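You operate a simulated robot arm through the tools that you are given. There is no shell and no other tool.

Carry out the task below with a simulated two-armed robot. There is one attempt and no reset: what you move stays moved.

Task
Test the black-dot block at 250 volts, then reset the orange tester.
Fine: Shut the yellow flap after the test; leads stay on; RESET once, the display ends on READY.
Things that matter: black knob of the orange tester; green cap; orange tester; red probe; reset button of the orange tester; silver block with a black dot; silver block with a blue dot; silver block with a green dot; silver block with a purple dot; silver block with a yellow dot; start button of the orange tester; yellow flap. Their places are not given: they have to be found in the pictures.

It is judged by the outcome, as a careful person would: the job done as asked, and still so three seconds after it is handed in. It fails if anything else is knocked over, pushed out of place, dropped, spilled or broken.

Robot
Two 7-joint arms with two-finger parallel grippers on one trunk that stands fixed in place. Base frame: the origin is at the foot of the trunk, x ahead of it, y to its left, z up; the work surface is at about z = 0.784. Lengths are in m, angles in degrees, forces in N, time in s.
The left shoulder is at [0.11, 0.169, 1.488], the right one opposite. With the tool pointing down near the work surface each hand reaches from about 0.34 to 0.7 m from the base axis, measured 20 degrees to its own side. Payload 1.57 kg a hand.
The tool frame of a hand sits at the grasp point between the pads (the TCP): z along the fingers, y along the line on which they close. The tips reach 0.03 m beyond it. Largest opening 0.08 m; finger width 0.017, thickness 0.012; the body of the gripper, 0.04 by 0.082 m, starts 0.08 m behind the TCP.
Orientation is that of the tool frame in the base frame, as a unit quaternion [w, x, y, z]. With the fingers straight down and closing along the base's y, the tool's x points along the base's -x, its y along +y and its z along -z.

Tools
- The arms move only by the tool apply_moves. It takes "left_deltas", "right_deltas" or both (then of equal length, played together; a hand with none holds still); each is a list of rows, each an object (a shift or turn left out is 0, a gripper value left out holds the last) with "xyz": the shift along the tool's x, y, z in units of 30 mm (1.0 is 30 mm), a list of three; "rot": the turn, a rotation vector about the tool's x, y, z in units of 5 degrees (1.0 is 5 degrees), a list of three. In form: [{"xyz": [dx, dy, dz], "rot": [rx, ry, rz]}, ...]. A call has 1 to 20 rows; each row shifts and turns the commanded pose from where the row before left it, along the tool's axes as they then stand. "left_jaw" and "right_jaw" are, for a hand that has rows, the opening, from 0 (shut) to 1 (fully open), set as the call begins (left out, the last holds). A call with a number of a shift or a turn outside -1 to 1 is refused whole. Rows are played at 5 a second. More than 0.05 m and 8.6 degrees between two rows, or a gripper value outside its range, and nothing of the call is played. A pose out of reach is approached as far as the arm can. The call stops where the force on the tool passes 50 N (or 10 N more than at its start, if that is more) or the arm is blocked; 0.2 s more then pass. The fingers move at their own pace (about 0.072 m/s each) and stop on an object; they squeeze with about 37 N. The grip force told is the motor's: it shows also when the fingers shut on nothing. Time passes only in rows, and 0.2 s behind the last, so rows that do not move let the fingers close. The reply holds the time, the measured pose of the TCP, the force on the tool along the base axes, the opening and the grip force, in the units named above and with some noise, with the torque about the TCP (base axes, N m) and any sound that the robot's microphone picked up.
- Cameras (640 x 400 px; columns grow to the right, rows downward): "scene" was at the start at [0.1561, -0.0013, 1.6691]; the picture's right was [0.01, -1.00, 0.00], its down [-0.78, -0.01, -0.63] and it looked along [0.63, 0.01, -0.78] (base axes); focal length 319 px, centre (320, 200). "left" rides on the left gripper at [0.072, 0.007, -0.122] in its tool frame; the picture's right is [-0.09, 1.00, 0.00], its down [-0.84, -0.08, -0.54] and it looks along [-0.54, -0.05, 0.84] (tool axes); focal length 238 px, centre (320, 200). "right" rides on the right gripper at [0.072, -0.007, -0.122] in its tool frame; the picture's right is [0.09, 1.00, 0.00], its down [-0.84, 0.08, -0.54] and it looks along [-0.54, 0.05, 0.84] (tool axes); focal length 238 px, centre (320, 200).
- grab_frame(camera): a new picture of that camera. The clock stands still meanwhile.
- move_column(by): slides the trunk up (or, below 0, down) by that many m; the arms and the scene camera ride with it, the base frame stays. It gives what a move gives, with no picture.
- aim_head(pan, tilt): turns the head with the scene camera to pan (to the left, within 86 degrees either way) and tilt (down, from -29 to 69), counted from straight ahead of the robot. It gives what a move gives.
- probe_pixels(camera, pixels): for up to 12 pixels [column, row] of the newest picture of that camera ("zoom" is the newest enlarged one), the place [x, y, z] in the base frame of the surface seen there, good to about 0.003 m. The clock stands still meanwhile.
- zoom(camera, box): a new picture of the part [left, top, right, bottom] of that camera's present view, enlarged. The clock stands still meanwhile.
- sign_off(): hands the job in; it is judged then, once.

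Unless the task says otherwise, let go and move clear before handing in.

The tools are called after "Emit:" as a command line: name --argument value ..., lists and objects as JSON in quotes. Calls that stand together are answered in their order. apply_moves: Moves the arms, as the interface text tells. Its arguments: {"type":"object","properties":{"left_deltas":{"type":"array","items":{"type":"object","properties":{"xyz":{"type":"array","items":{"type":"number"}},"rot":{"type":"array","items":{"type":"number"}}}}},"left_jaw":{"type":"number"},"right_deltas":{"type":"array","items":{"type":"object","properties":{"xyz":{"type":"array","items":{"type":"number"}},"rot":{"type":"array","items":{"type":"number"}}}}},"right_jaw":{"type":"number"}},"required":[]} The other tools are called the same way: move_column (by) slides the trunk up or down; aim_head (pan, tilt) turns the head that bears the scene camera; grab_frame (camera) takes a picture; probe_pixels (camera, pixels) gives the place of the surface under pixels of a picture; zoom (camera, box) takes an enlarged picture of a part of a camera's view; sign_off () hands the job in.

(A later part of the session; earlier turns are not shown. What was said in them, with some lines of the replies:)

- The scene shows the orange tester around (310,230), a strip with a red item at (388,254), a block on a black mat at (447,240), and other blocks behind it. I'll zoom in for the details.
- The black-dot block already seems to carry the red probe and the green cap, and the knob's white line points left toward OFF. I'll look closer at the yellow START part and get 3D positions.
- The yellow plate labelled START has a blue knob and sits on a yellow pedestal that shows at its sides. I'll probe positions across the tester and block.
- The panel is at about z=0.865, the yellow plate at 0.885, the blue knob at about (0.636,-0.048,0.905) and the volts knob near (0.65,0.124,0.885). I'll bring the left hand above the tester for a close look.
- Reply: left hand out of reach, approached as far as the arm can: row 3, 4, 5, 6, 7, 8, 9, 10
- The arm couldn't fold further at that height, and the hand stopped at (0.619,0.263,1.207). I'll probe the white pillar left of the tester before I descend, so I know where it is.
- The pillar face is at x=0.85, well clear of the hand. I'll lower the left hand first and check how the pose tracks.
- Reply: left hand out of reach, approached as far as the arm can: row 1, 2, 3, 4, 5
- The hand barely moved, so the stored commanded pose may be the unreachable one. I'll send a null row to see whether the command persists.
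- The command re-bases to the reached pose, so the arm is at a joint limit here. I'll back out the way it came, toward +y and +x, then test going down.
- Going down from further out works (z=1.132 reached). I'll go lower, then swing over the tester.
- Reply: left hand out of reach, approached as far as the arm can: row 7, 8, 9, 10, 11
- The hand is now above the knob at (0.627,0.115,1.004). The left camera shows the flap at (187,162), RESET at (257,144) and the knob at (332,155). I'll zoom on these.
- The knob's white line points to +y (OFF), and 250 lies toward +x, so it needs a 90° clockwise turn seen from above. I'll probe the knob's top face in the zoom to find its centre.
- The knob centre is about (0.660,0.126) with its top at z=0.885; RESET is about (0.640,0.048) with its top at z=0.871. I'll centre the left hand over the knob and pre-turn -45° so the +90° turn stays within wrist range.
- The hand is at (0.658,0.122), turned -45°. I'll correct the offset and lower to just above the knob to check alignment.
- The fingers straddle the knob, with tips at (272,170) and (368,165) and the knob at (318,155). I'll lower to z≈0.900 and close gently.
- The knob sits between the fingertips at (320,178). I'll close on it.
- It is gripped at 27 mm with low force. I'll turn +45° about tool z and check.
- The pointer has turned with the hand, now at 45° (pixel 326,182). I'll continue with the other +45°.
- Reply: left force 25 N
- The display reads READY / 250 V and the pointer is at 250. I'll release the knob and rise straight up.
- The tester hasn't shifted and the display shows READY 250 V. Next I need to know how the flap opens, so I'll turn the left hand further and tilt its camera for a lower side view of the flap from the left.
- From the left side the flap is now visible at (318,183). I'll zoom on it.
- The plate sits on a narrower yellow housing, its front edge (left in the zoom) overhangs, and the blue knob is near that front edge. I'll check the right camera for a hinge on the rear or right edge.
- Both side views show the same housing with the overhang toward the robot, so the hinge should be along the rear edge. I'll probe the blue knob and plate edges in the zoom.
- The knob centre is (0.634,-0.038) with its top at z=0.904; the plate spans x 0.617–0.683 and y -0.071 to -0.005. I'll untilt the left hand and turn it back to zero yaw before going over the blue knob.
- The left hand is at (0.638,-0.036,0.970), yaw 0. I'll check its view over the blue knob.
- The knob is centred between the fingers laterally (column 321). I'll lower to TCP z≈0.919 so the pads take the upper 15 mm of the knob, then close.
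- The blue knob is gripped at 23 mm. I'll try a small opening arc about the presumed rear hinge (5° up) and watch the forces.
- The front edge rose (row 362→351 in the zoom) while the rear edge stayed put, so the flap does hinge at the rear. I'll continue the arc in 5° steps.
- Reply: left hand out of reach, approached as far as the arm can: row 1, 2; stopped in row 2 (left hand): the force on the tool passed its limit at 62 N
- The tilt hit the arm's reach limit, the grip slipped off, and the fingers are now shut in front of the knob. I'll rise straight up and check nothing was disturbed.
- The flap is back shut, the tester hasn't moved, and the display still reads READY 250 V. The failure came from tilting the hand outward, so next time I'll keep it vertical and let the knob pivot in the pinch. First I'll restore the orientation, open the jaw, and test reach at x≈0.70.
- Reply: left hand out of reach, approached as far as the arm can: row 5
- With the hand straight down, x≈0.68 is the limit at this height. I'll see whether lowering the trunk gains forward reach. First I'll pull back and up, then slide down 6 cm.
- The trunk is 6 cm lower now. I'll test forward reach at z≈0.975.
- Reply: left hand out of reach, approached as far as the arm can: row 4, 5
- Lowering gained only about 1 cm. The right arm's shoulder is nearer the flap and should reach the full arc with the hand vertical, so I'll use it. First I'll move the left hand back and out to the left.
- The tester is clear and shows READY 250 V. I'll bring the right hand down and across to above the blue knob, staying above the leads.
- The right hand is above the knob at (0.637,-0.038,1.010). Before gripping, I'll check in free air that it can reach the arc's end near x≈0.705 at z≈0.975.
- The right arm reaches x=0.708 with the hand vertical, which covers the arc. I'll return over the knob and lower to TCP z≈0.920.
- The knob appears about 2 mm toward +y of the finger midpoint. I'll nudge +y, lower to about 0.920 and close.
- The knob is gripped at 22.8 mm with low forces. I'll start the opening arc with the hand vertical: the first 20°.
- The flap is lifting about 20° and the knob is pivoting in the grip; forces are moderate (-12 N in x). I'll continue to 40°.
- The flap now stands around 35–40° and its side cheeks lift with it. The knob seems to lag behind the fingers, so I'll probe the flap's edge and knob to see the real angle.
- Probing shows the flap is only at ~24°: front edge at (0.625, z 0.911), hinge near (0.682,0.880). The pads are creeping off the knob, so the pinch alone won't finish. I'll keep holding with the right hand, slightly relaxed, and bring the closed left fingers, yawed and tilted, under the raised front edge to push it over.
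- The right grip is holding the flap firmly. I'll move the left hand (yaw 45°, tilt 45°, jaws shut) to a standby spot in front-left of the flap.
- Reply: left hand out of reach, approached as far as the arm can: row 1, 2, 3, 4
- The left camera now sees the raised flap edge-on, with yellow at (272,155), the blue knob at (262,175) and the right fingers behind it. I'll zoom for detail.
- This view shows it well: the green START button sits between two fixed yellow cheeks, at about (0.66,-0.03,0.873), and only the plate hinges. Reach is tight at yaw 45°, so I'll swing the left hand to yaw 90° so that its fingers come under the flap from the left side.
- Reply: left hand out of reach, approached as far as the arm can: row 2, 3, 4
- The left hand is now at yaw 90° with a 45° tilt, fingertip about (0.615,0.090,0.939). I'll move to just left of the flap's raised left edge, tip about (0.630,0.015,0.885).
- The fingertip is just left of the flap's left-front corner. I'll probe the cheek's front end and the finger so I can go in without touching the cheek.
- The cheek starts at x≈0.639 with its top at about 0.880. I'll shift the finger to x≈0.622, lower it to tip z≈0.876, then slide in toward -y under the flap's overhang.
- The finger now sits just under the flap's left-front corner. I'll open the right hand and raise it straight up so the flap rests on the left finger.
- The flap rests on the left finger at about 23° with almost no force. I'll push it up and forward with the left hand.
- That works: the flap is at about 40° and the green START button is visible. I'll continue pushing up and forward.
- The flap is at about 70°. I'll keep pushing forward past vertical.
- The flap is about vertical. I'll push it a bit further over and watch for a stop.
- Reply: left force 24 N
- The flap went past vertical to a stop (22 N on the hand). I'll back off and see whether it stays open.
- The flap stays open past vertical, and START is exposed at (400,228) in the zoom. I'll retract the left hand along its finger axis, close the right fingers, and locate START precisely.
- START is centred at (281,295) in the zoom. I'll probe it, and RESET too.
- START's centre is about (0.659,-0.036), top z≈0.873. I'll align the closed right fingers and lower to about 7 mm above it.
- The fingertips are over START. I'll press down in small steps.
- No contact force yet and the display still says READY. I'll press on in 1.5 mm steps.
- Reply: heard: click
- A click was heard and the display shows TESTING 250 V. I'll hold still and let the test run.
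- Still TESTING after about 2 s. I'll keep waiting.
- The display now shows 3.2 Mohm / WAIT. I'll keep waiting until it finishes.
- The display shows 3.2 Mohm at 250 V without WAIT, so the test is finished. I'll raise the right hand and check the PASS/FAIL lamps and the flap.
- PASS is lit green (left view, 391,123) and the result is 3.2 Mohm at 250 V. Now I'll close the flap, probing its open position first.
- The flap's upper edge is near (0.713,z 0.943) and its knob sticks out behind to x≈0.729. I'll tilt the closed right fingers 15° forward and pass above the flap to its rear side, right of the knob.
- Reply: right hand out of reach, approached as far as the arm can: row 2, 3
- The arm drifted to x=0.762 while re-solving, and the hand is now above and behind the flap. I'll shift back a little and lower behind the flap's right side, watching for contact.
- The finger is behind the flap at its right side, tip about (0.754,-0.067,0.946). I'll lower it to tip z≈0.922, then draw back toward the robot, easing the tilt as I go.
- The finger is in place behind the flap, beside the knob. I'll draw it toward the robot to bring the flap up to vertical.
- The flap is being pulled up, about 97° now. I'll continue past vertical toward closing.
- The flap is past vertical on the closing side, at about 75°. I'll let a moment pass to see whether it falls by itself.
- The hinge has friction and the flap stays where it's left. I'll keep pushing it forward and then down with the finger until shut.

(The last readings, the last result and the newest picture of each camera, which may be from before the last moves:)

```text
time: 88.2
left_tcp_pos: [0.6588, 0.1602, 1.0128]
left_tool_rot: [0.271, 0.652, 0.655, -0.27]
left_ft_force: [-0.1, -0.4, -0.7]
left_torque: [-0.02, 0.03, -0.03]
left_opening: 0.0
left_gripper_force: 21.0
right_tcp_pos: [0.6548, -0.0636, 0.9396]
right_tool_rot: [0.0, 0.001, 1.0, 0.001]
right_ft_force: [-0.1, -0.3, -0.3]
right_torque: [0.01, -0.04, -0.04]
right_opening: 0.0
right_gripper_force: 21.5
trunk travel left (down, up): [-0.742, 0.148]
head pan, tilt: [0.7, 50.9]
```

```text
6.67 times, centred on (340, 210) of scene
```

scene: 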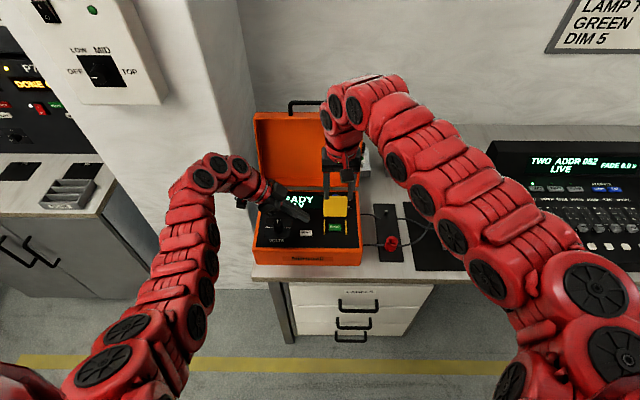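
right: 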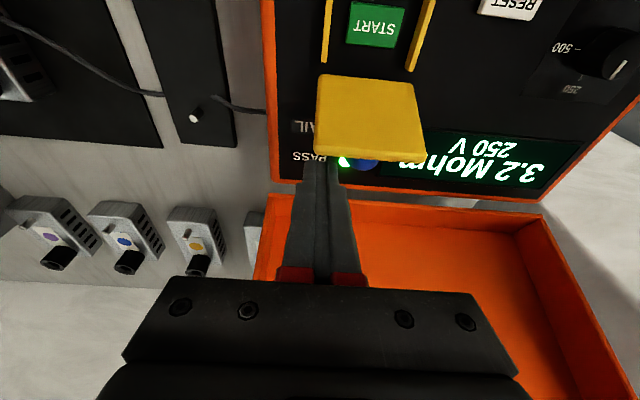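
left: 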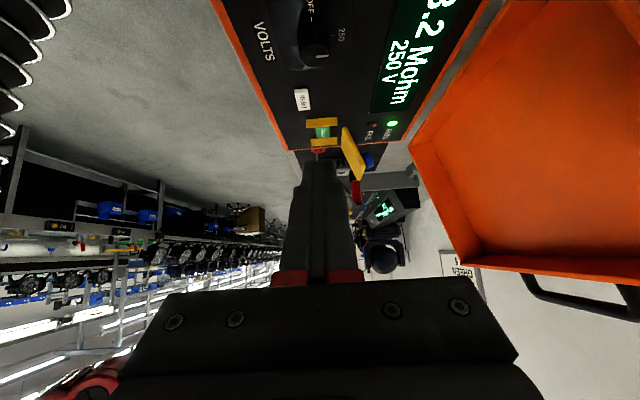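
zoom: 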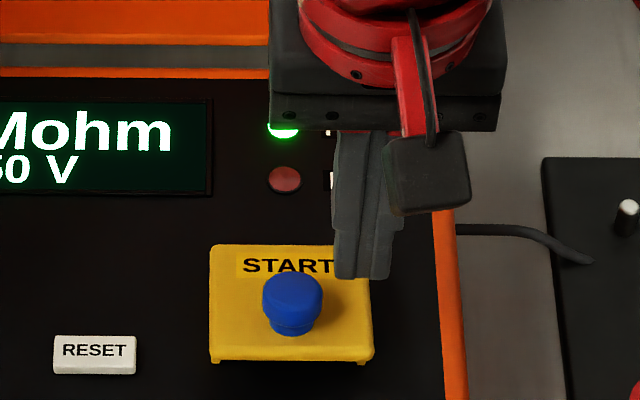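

The flap is down to about 15–20°. I'll press down on its right front part to close it fully.

Emit:
apply_moves --right_deltas '[{"xyz": [0.2, 0, 0.1]}, {"xyz": [0.2, 0, 0.15]}, {"xyz": [0, 0, 0.2]}, {"xyz": [0, 0, 0.2]}, {"xyz": [0, 0, 0]}]'

Emit:
zoom --camera "left" --box '[290, 90, 430, 180]'

Emit:
zoom --camera "scene" --box '[300, 180, 380, 240]'

```text
time: 89.4
left_tcp_pos: [0.6591, 0.1606, 1.0133]
left_tool_rot: [0.271, 0.652, 0.655, -0.269]
left_ft_force: [-0.3, 0.1, 0.8]
left_torque: [0.01, -0.01, 0.02]
left_opening: 0.0
left_gripper_force: 22.0
right_tcp_pos: [0.643, -0.0623, 0.921]
right_tool_rot: [0.0, 0.0, 1.0, -0.001]
right_ft_force: [0.4, 0.9, 0.4]
right_torque: [0.01, -0.01, -0.01]
right_opening: 0.0004
right_gripper_force: 21.4
trunk travel left (down, up): [-0.742, 0.148]
head pan, tilt: [0.7, 50.9]
```

```text
4.44 times, centred on (360, 135) of left
```

zoom: 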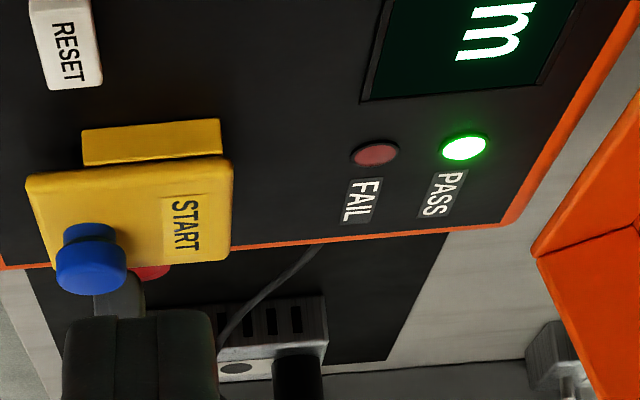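

```text
6.67 times, centred on (340, 210) of scene
```

zoom: 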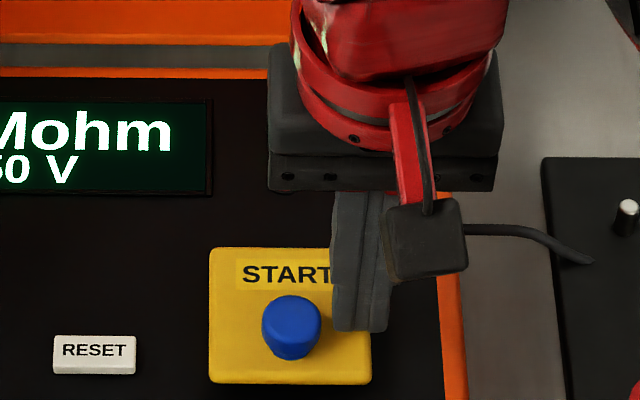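

It is nearly shut. I'll go down a few more millimetres until there's a light contact force.

Emit:
apply_moves --right_deltas '[{"xyz": [0, 0, 0.08]}, {"xyz": [0, 0, 0.06]}, {"xyz": [0, 0, 0.05]}, {"xyz": [0, 0, 0]}]'

Emit:
zoom --camera "left" --box '[290, 90, 430, 180]'

```text
time: 90.4
left_tcp_pos: [0.6591, 0.1607, 1.0144]
left_tool_rot: [0.271, 0.653, 0.654, -0.269]
left_ft_force: [-0.5, -0.2, 0.3]
left_torque: [-0.04, 0.05, -0.01]
left_opening: 0.0
left_gripper_force: 21.4
right_tcp_pos: [0.6428, -0.0637, 0.9151]
right_tool_rot: [0.003, 0.001, 1.0, 0.001]
right_ft_force: [5.8, 1.4, 16.4]
right_torque: [0.08, -0.24, -0.09]
right_opening: 0.0
right_gripper_force: 20.9
trunk travel left (down, up): [-0.742, 0.148]
head pan, tilt: [0.7, 50.9]
```

```text
4.44 times, centred on (360, 135) of left
```

zoom: 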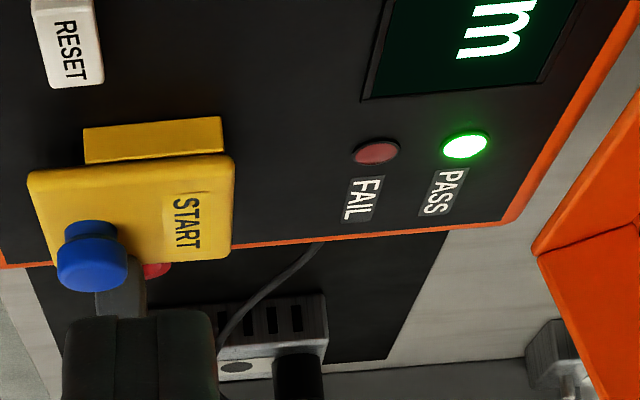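

16 N of contact at z=0.915, so the flap is shut. I'll raise the right hand, pull the left hand away a bit, and check flap and display.

Emit:
apply_moves --right_deltas '[{"xyz": [0, 0, -0.3]}, {"xyz": [0, 0, -0.8]}, {"xyz": [0, 0, -1]}, {"xyz": [0, 0, 0]}]' --left_deltas '[{"xyz": [0, 0, -0.7]}, {"xyz": [0, 0, -0.7]}, {"xyz": [0, 0, -0.4]}, {"xyz": [0, 0, 0]}]'

Emit:
grab_frame --camera "scene"

Emit:
zoom --camera "scene" --box '[250, 170, 380, 270]'

Emit:
zoom --camera "left" --box '[270, 80, 430, 180]'

```text
time: 91.4
left_tcp_pos: [0.6596, 0.1993, 1.0535]
left_tool_rot: [0.271, 0.652, 0.654, -0.27]
left_ft_force: [-1.0, -0.1, -0.3]
left_torque: [-0.01, -0.04, 0.03]
left_opening: 0.0
left_gripper_force: 21.7
right_tcp_pos: [0.6418, -0.063, 0.9758]
right_tool_rot: [-0.001, 0.0, 1.0, 0.0]
right_ft_force: [0.5, 0.0, -0.1]
right_torque: [0.03, -0.02, -0.01]
right_opening: 0.0
right_gripper_force: 21.3
trunk travel left (down, up): [-0.742, 0.148]
head pan, tilt: [0.7, 50.9]
```

```text
taken
```

scene: 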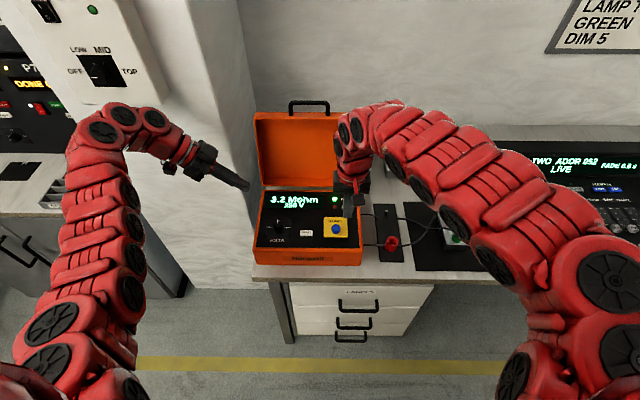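

```text
4.00 times, centred on (315, 220) of scene
```

zoom: 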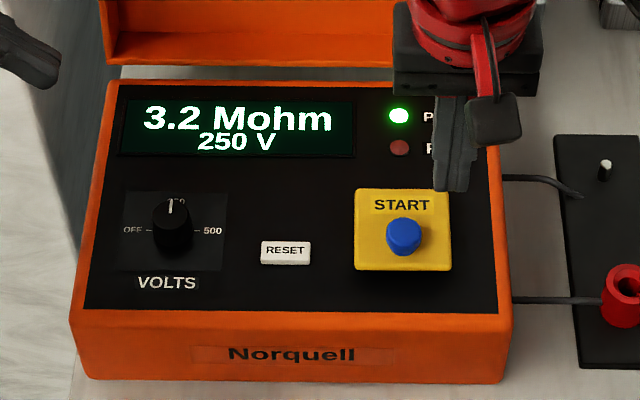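

```text
4.00 times, centred on (350, 130) of left
```

zoom: 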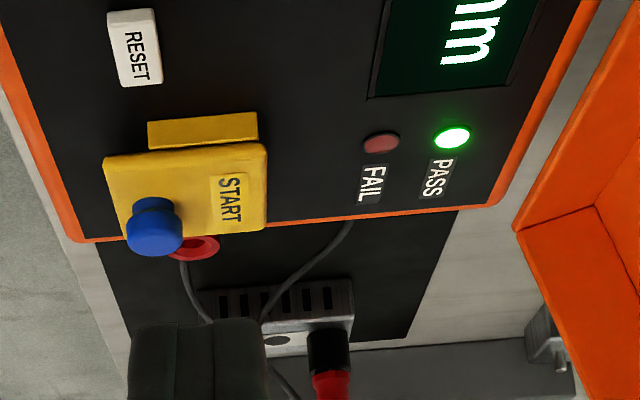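

The flap is shut, PASS is lit and the result is still displayed. Now I'll move the right hand over RESET.

Emit:
apply_moves --right_deltas '[{"xyz": [0.02, 0.9, 0]}, {"xyz": [0.02, 0.9, 0]}, {"xyz": [0.02, 0.9, 0]}, {"xyz": [0, 0.93, 0]}, {"xyz": [0, 0, 0.8]}, {"xyz": [0, 0, 0.8]}, {"xyz": [0, 0, 0]}]'

Emit:
zoom --camera "right" --box '[240, 100, 400, 200]'

Emit:
zoom --camera "scene" --box '[250, 170, 380, 270]'

```text
time: 93.0
left_tcp_pos: [0.6598, 0.199, 1.0533]
left_tool_rot: [0.27, 0.652, 0.655, -0.27]
left_ft_force: [-0.5, 0.6, 0.4]
left_torque: [-0.03, -0.02, -0.03]
left_opening: 0.0002
left_gripper_force: 21.2
right_tcp_pos: [0.6416, 0.0482, 0.9326]
right_tool_rot: [0.0, -0.001, 1.0, 0.0]
right_ft_force: [-0.8, 0.2, -0.7]
right_torque: [0.02, 0.0, -0.02]
right_opening: 0.0
right_gripper_force: 21.6
trunk travel left (down, up): [-0.742, 0.148]
head pan, tilt: [0.7, 50.9]
```

```text
4.00 times, centred on (320, 150) of right
```

zoom: 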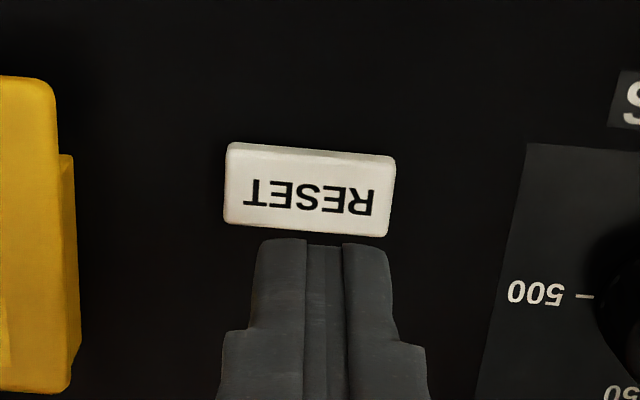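

```text
4.00 times, centred on (315, 220) of scene
```

zoom: 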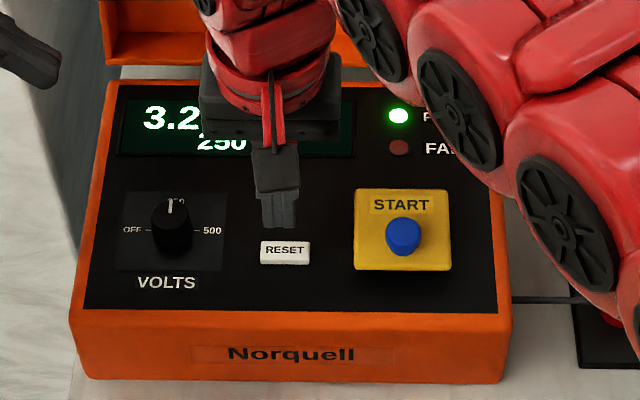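

The finger is nearly over RESET, which sits about 2 mm toward -y of it. I'll nudge and lower to just above the button.

Emit:
apply_moves --right_deltas '[{"xyz": [0.03, -0.07, 0.4]}, {"xyz": [0, 0, 0.4]}, {"xyz": [0, 0, 0]}]'

Emit:
zoom --camera "right" --box '[240, 100, 400, 200]'

Emit:
zoom --camera "scene" --box '[280, 200, 340, 250]'

```text
time: 93.8
left_tcp_pos: [0.6596, 0.1995, 1.0516]
left_tool_rot: [0.27, 0.653, 0.654, -0.269]
left_ft_force: [0.0, -0.4, -0.3]
left_torque: [0.03, -0.01, 0.02]
left_opening: 0.0
left_gripper_force: 20.8
right_tcp_pos: [0.6412, 0.0423, 0.9068]
right_tool_rot: [0.001, 0.0, 1.0, 0.0]
right_ft_force: [-1.1, -0.1, 0.0]
right_torque: [-0.01, -0.02, 0.0]
right_opening: 0.0
right_gripper_force: 21.3
trunk travel left (down, up): [-0.742, 0.148]
head pan, tilt: [0.7, 50.9]
```

```text
4.00 times, centred on (320, 150) of right
```

zoom: 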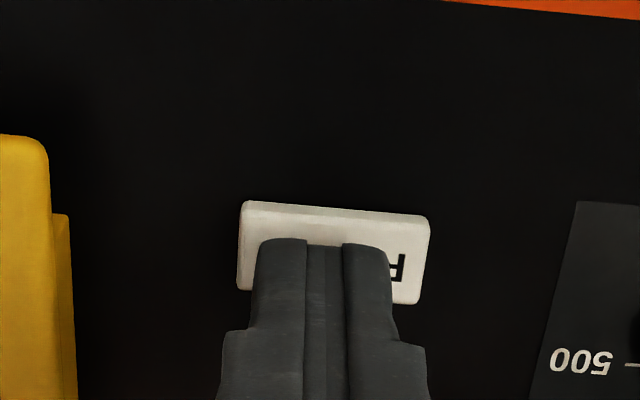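

```text
8.00 times, centred on (310, 225) of scene
```

zoom: 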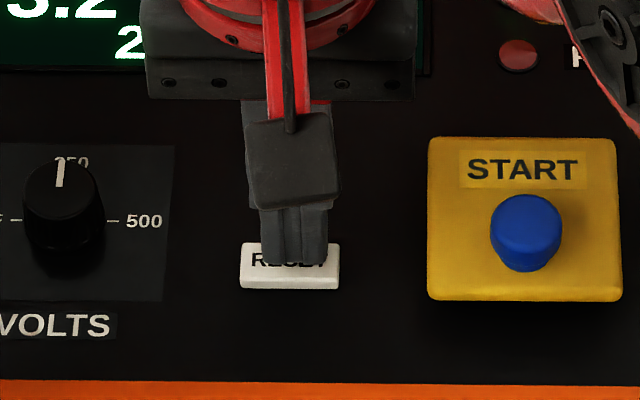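

The finger is well placed on RESET. I'll press slowly, watching for the click so that it registers exactly once.

Emit:
apply_moves --right_deltas '[{"xyz": [0, 0, 0.15]}, {"xyz": [0, 0, 0.05]}, {"xyz": [0, 0, 0]}]'

```text
time: 94.6
left_tcp_pos: [0.6597, 0.1982, 1.052]
left_tool_rot: [0.271, 0.652, 0.655, -0.269]
left_ft_force: [-0.5, -0.2, 0.1]
left_torque: [0.02, 0.02, -0.01]
left_opening: 0.0
left_gripper_force: 21.2
right_tcp_pos: [0.6405, 0.0426, 0.9018]
right_tool_rot: [0.0, 0.001, 1.0, 0.0]
right_ft_force: [-0.2, 0.1, 0.6]
right_torque: [0.01, 0.02, -0.01]
right_opening: 0.0
right_gripper_force: 20.9
trunk travel left (down, up): [-0.742, 0.148]
head pan, tilt: [0.7, 50.9]
```

No click yet and no force. I'll press a little further.

Emit:
apply_moves --right_deltas '[{"xyz": [0, 0, 0.05]}, {"xyz": [0, 0, 0.05]}, {"xyz": [0, 0, 0]}]'

Emit:
zoom --camera "scene" --box '[250, 170, 380, 270]'

```text
time: 95.4
left_tcp_pos: [0.6587, 0.1986, 1.0533]
left_tool_rot: [0.27, 0.653, 0.654, -0.269]
left_ft_force: [0.5, 0.4, 0.9]
left_torque: [0.02, 0.0, 0.01]
left_opening: 0.0
left_gripper_force: 21.0
right_tcp_pos: [0.6401, 0.0435, 0.8971]
right_tool_rot: [0.001, -0.001, 1.0, 0.0]
right_ft_force: [-0.8, 1.7, 10.5]
right_torque: [0.03, 0.07, -0.03]
right_opening: 0.0
right_gripper_force: 21.2
trunk travel left (down, up): [-0.742, 0.148]
head pan, tilt: [0.7, 50.9]
heard: click
```

```text
4.00 times, centred on (315, 220) of scene
```

zoom: 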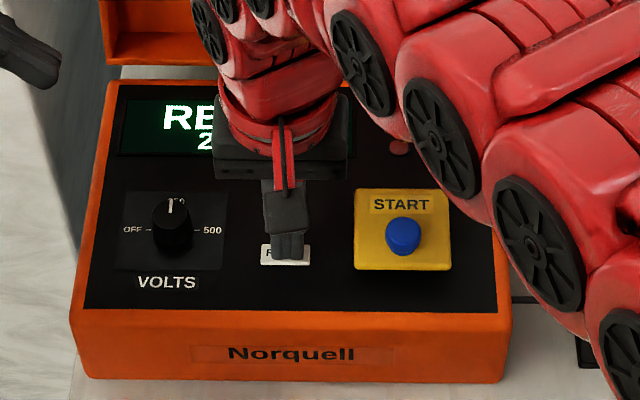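

One click was heard and the display now starts with "RE…". I'll lift the right hand straight off and move it clear to the right, at a height that keeps it above the knob and the leads.

Emit:
apply_moves --right_deltas '[{"xyz": [0, 0, -0.3]}, {"xyz": [0, 0, -0.8]}, {"xyz": [0, 0, -1]}, {"xyz": [0, 0, -1]}, {"xyz": [-0.1, -0.5, -0.5]}, {"xyz": [-0.1, -1, 0]}, {"xyz": [-0.1, -1, 0]}, {"xyz": [-0.1, -1, 0]}, {"xyz": [-0.1, -1, -0.2]}, {"xyz": [-0.1, -1, -0.4]}, {"xyz": [-0.1, -1, -0.6]}, {"xyz": [-0.1, -1, -0.8]}, {"xyz": [0, -1, -0.8]}, {"xyz": [0, -1, -0.8]}, {"xyz": [0, -0.8, -0.5]}, {"xyz": [0, 0, 0]}]'

Emit:
grab_frame --camera "scene"

Emit:
zoom --camera "scene" --box '[250, 170, 380, 270]'

```text
time: 98.8
left_tcp_pos: [0.6596, 0.1989, 1.0527]
left_tool_rot: [0.271, 0.652, 0.655, -0.27]
left_ft_force: [-0.3, -0.4, 0.4]
left_torque: [0.02, 0.0, 0.01]
left_opening: 0.0
left_gripper_force: 21.9
right_tcp_pos: [0.6635, -0.2656, 1.1282]
right_tool_rot: [0.0, 0.001, 1.0, 0.0]
right_ft_force: [-0.6, -0.5, -0.1]
right_torque: [-0.03, -0.02, 0.0]
right_opening: 0.0
right_gripper_force: 21.0
trunk travel left (down, up): [-0.742, 0.148]
head pan, tilt: [0.7, 50.9]
```

```text
taken
```

scene: 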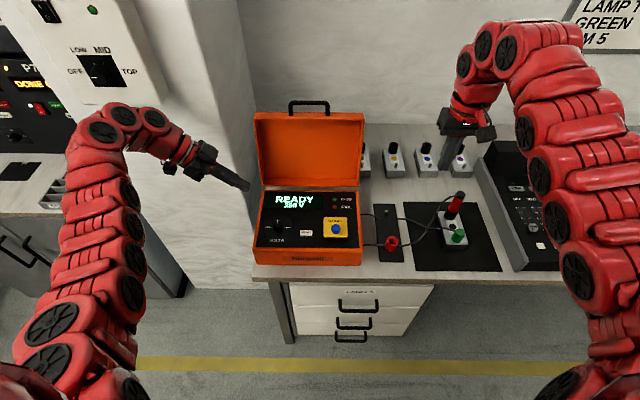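

```text
4.00 times, centred on (315, 220) of scene
```

zoom: 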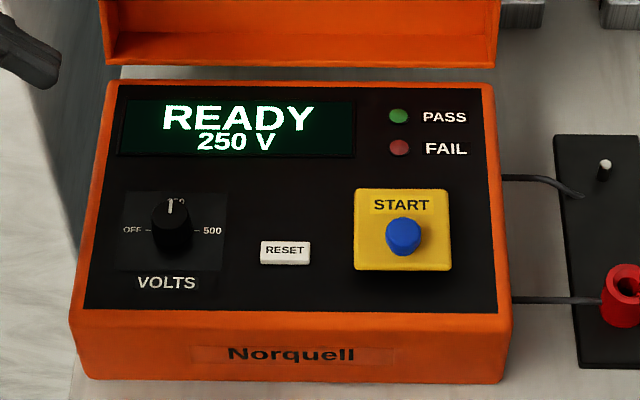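

The display reads READY 250 V, both lamps are off and the flap looks shut. I'll pull the left hand further clear and verify the flap height and the leads.

Emit:
apply_moves --left_deltas '[{"xyz": [0.3, 0, -0.7]}, {"xyz": [0.3, 0, -0.7]}, {"xyz": [0.3, 0, -0.7]}, {"xyz": [0, 0, 0]}]'

Emit:
zoom --camera "scene" --box '[315, 205, 365, 240]'

Emit:
probe_pixels --camera "zoom" --pixels '[[200, 240], [310, 350], [420, 340], [200, 345], [310, 170], [420, 180], [300, 230]]'

Emit:
zoom --camera "scene" --box '[370, 180, 510, 280]'

Emit:
zoom --camera "scene" --box '[250, 110, 480, 270]'

```text
time: 99.8
left_tcp_pos: [0.6583, 0.2605, 1.0756]
left_tool_rot: [0.271, 0.653, 0.654, -0.269]
left_ft_force: [0.4, 0.7, 0.1]
left_torque: [0.03, -0.02, 0.0]
left_opening: 0.0
left_gripper_force: 21.6
right_tcp_pos: [0.6638, -0.2657, 1.128]
right_tool_rot: [0.001, 0.0, 1.0, 0.001]
right_ft_force: [0.5, -0.1, -0.3]
right_torque: [-0.01, -0.03, 0.01]
right_opening: 0.0
right_gripper_force: 21.2
trunk travel left (down, up): [-0.742, 0.148]
head pan, tilt: [0.7, 50.9]
```

```text
11.43 times, centred on (340, 222) of scene
```

zoom: 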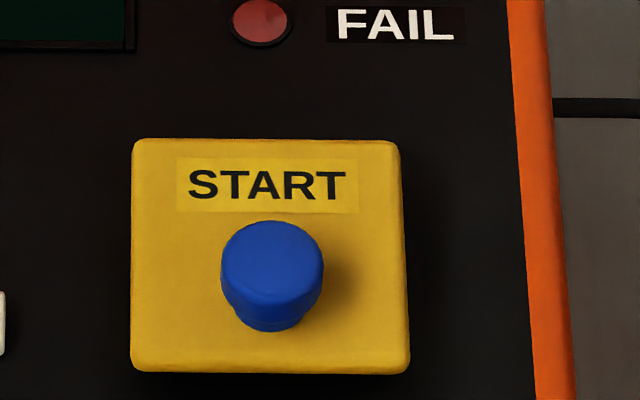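

```text
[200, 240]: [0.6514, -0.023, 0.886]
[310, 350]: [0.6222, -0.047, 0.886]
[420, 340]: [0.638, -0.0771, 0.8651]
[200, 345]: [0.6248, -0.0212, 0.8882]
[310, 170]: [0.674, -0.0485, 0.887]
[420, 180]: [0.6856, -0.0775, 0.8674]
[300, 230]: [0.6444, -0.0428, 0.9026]
```

```text
4.00 times, centred on (440, 230) of scene
```

zoom: 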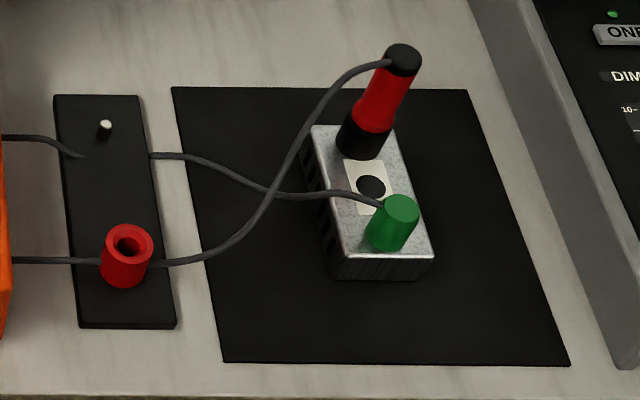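

```text
2.50 times, centred on (365, 190) of scene
```

zoom: 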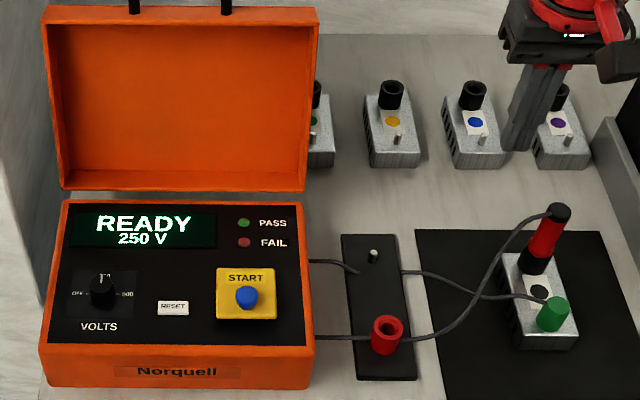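

The flap lies flat (front 0.886, rear 0.887). The display reads READY 250 V, both leads are on the black-dot block, and both hands are clear. I'm handing it in.

Emit:
sign_off

```text
The job is handed in.
```

The black-dot block was tested at 250 volts and passed: the display read 3.2 Mohm and the PASS lamp lit.

- **Flap:** I shut the yellow flap after the test, and it now lies flat.
- **Reset:** I pressed RESET once, with one click heard. The display ended on READY 250 V with both lamps off.
- **Leads:** the red probe and green cap were already on the black-dot block at the start, and I left them there.

On my first try at the flap the gripper slipped off its blue knob and hit the arm's force limit. Nothing moved, and nothing else looked disturbed in the final pictures. Both hands were clear when I handed it in. The trunk is 6 cm lower than at the start, because I lowered it for reach.
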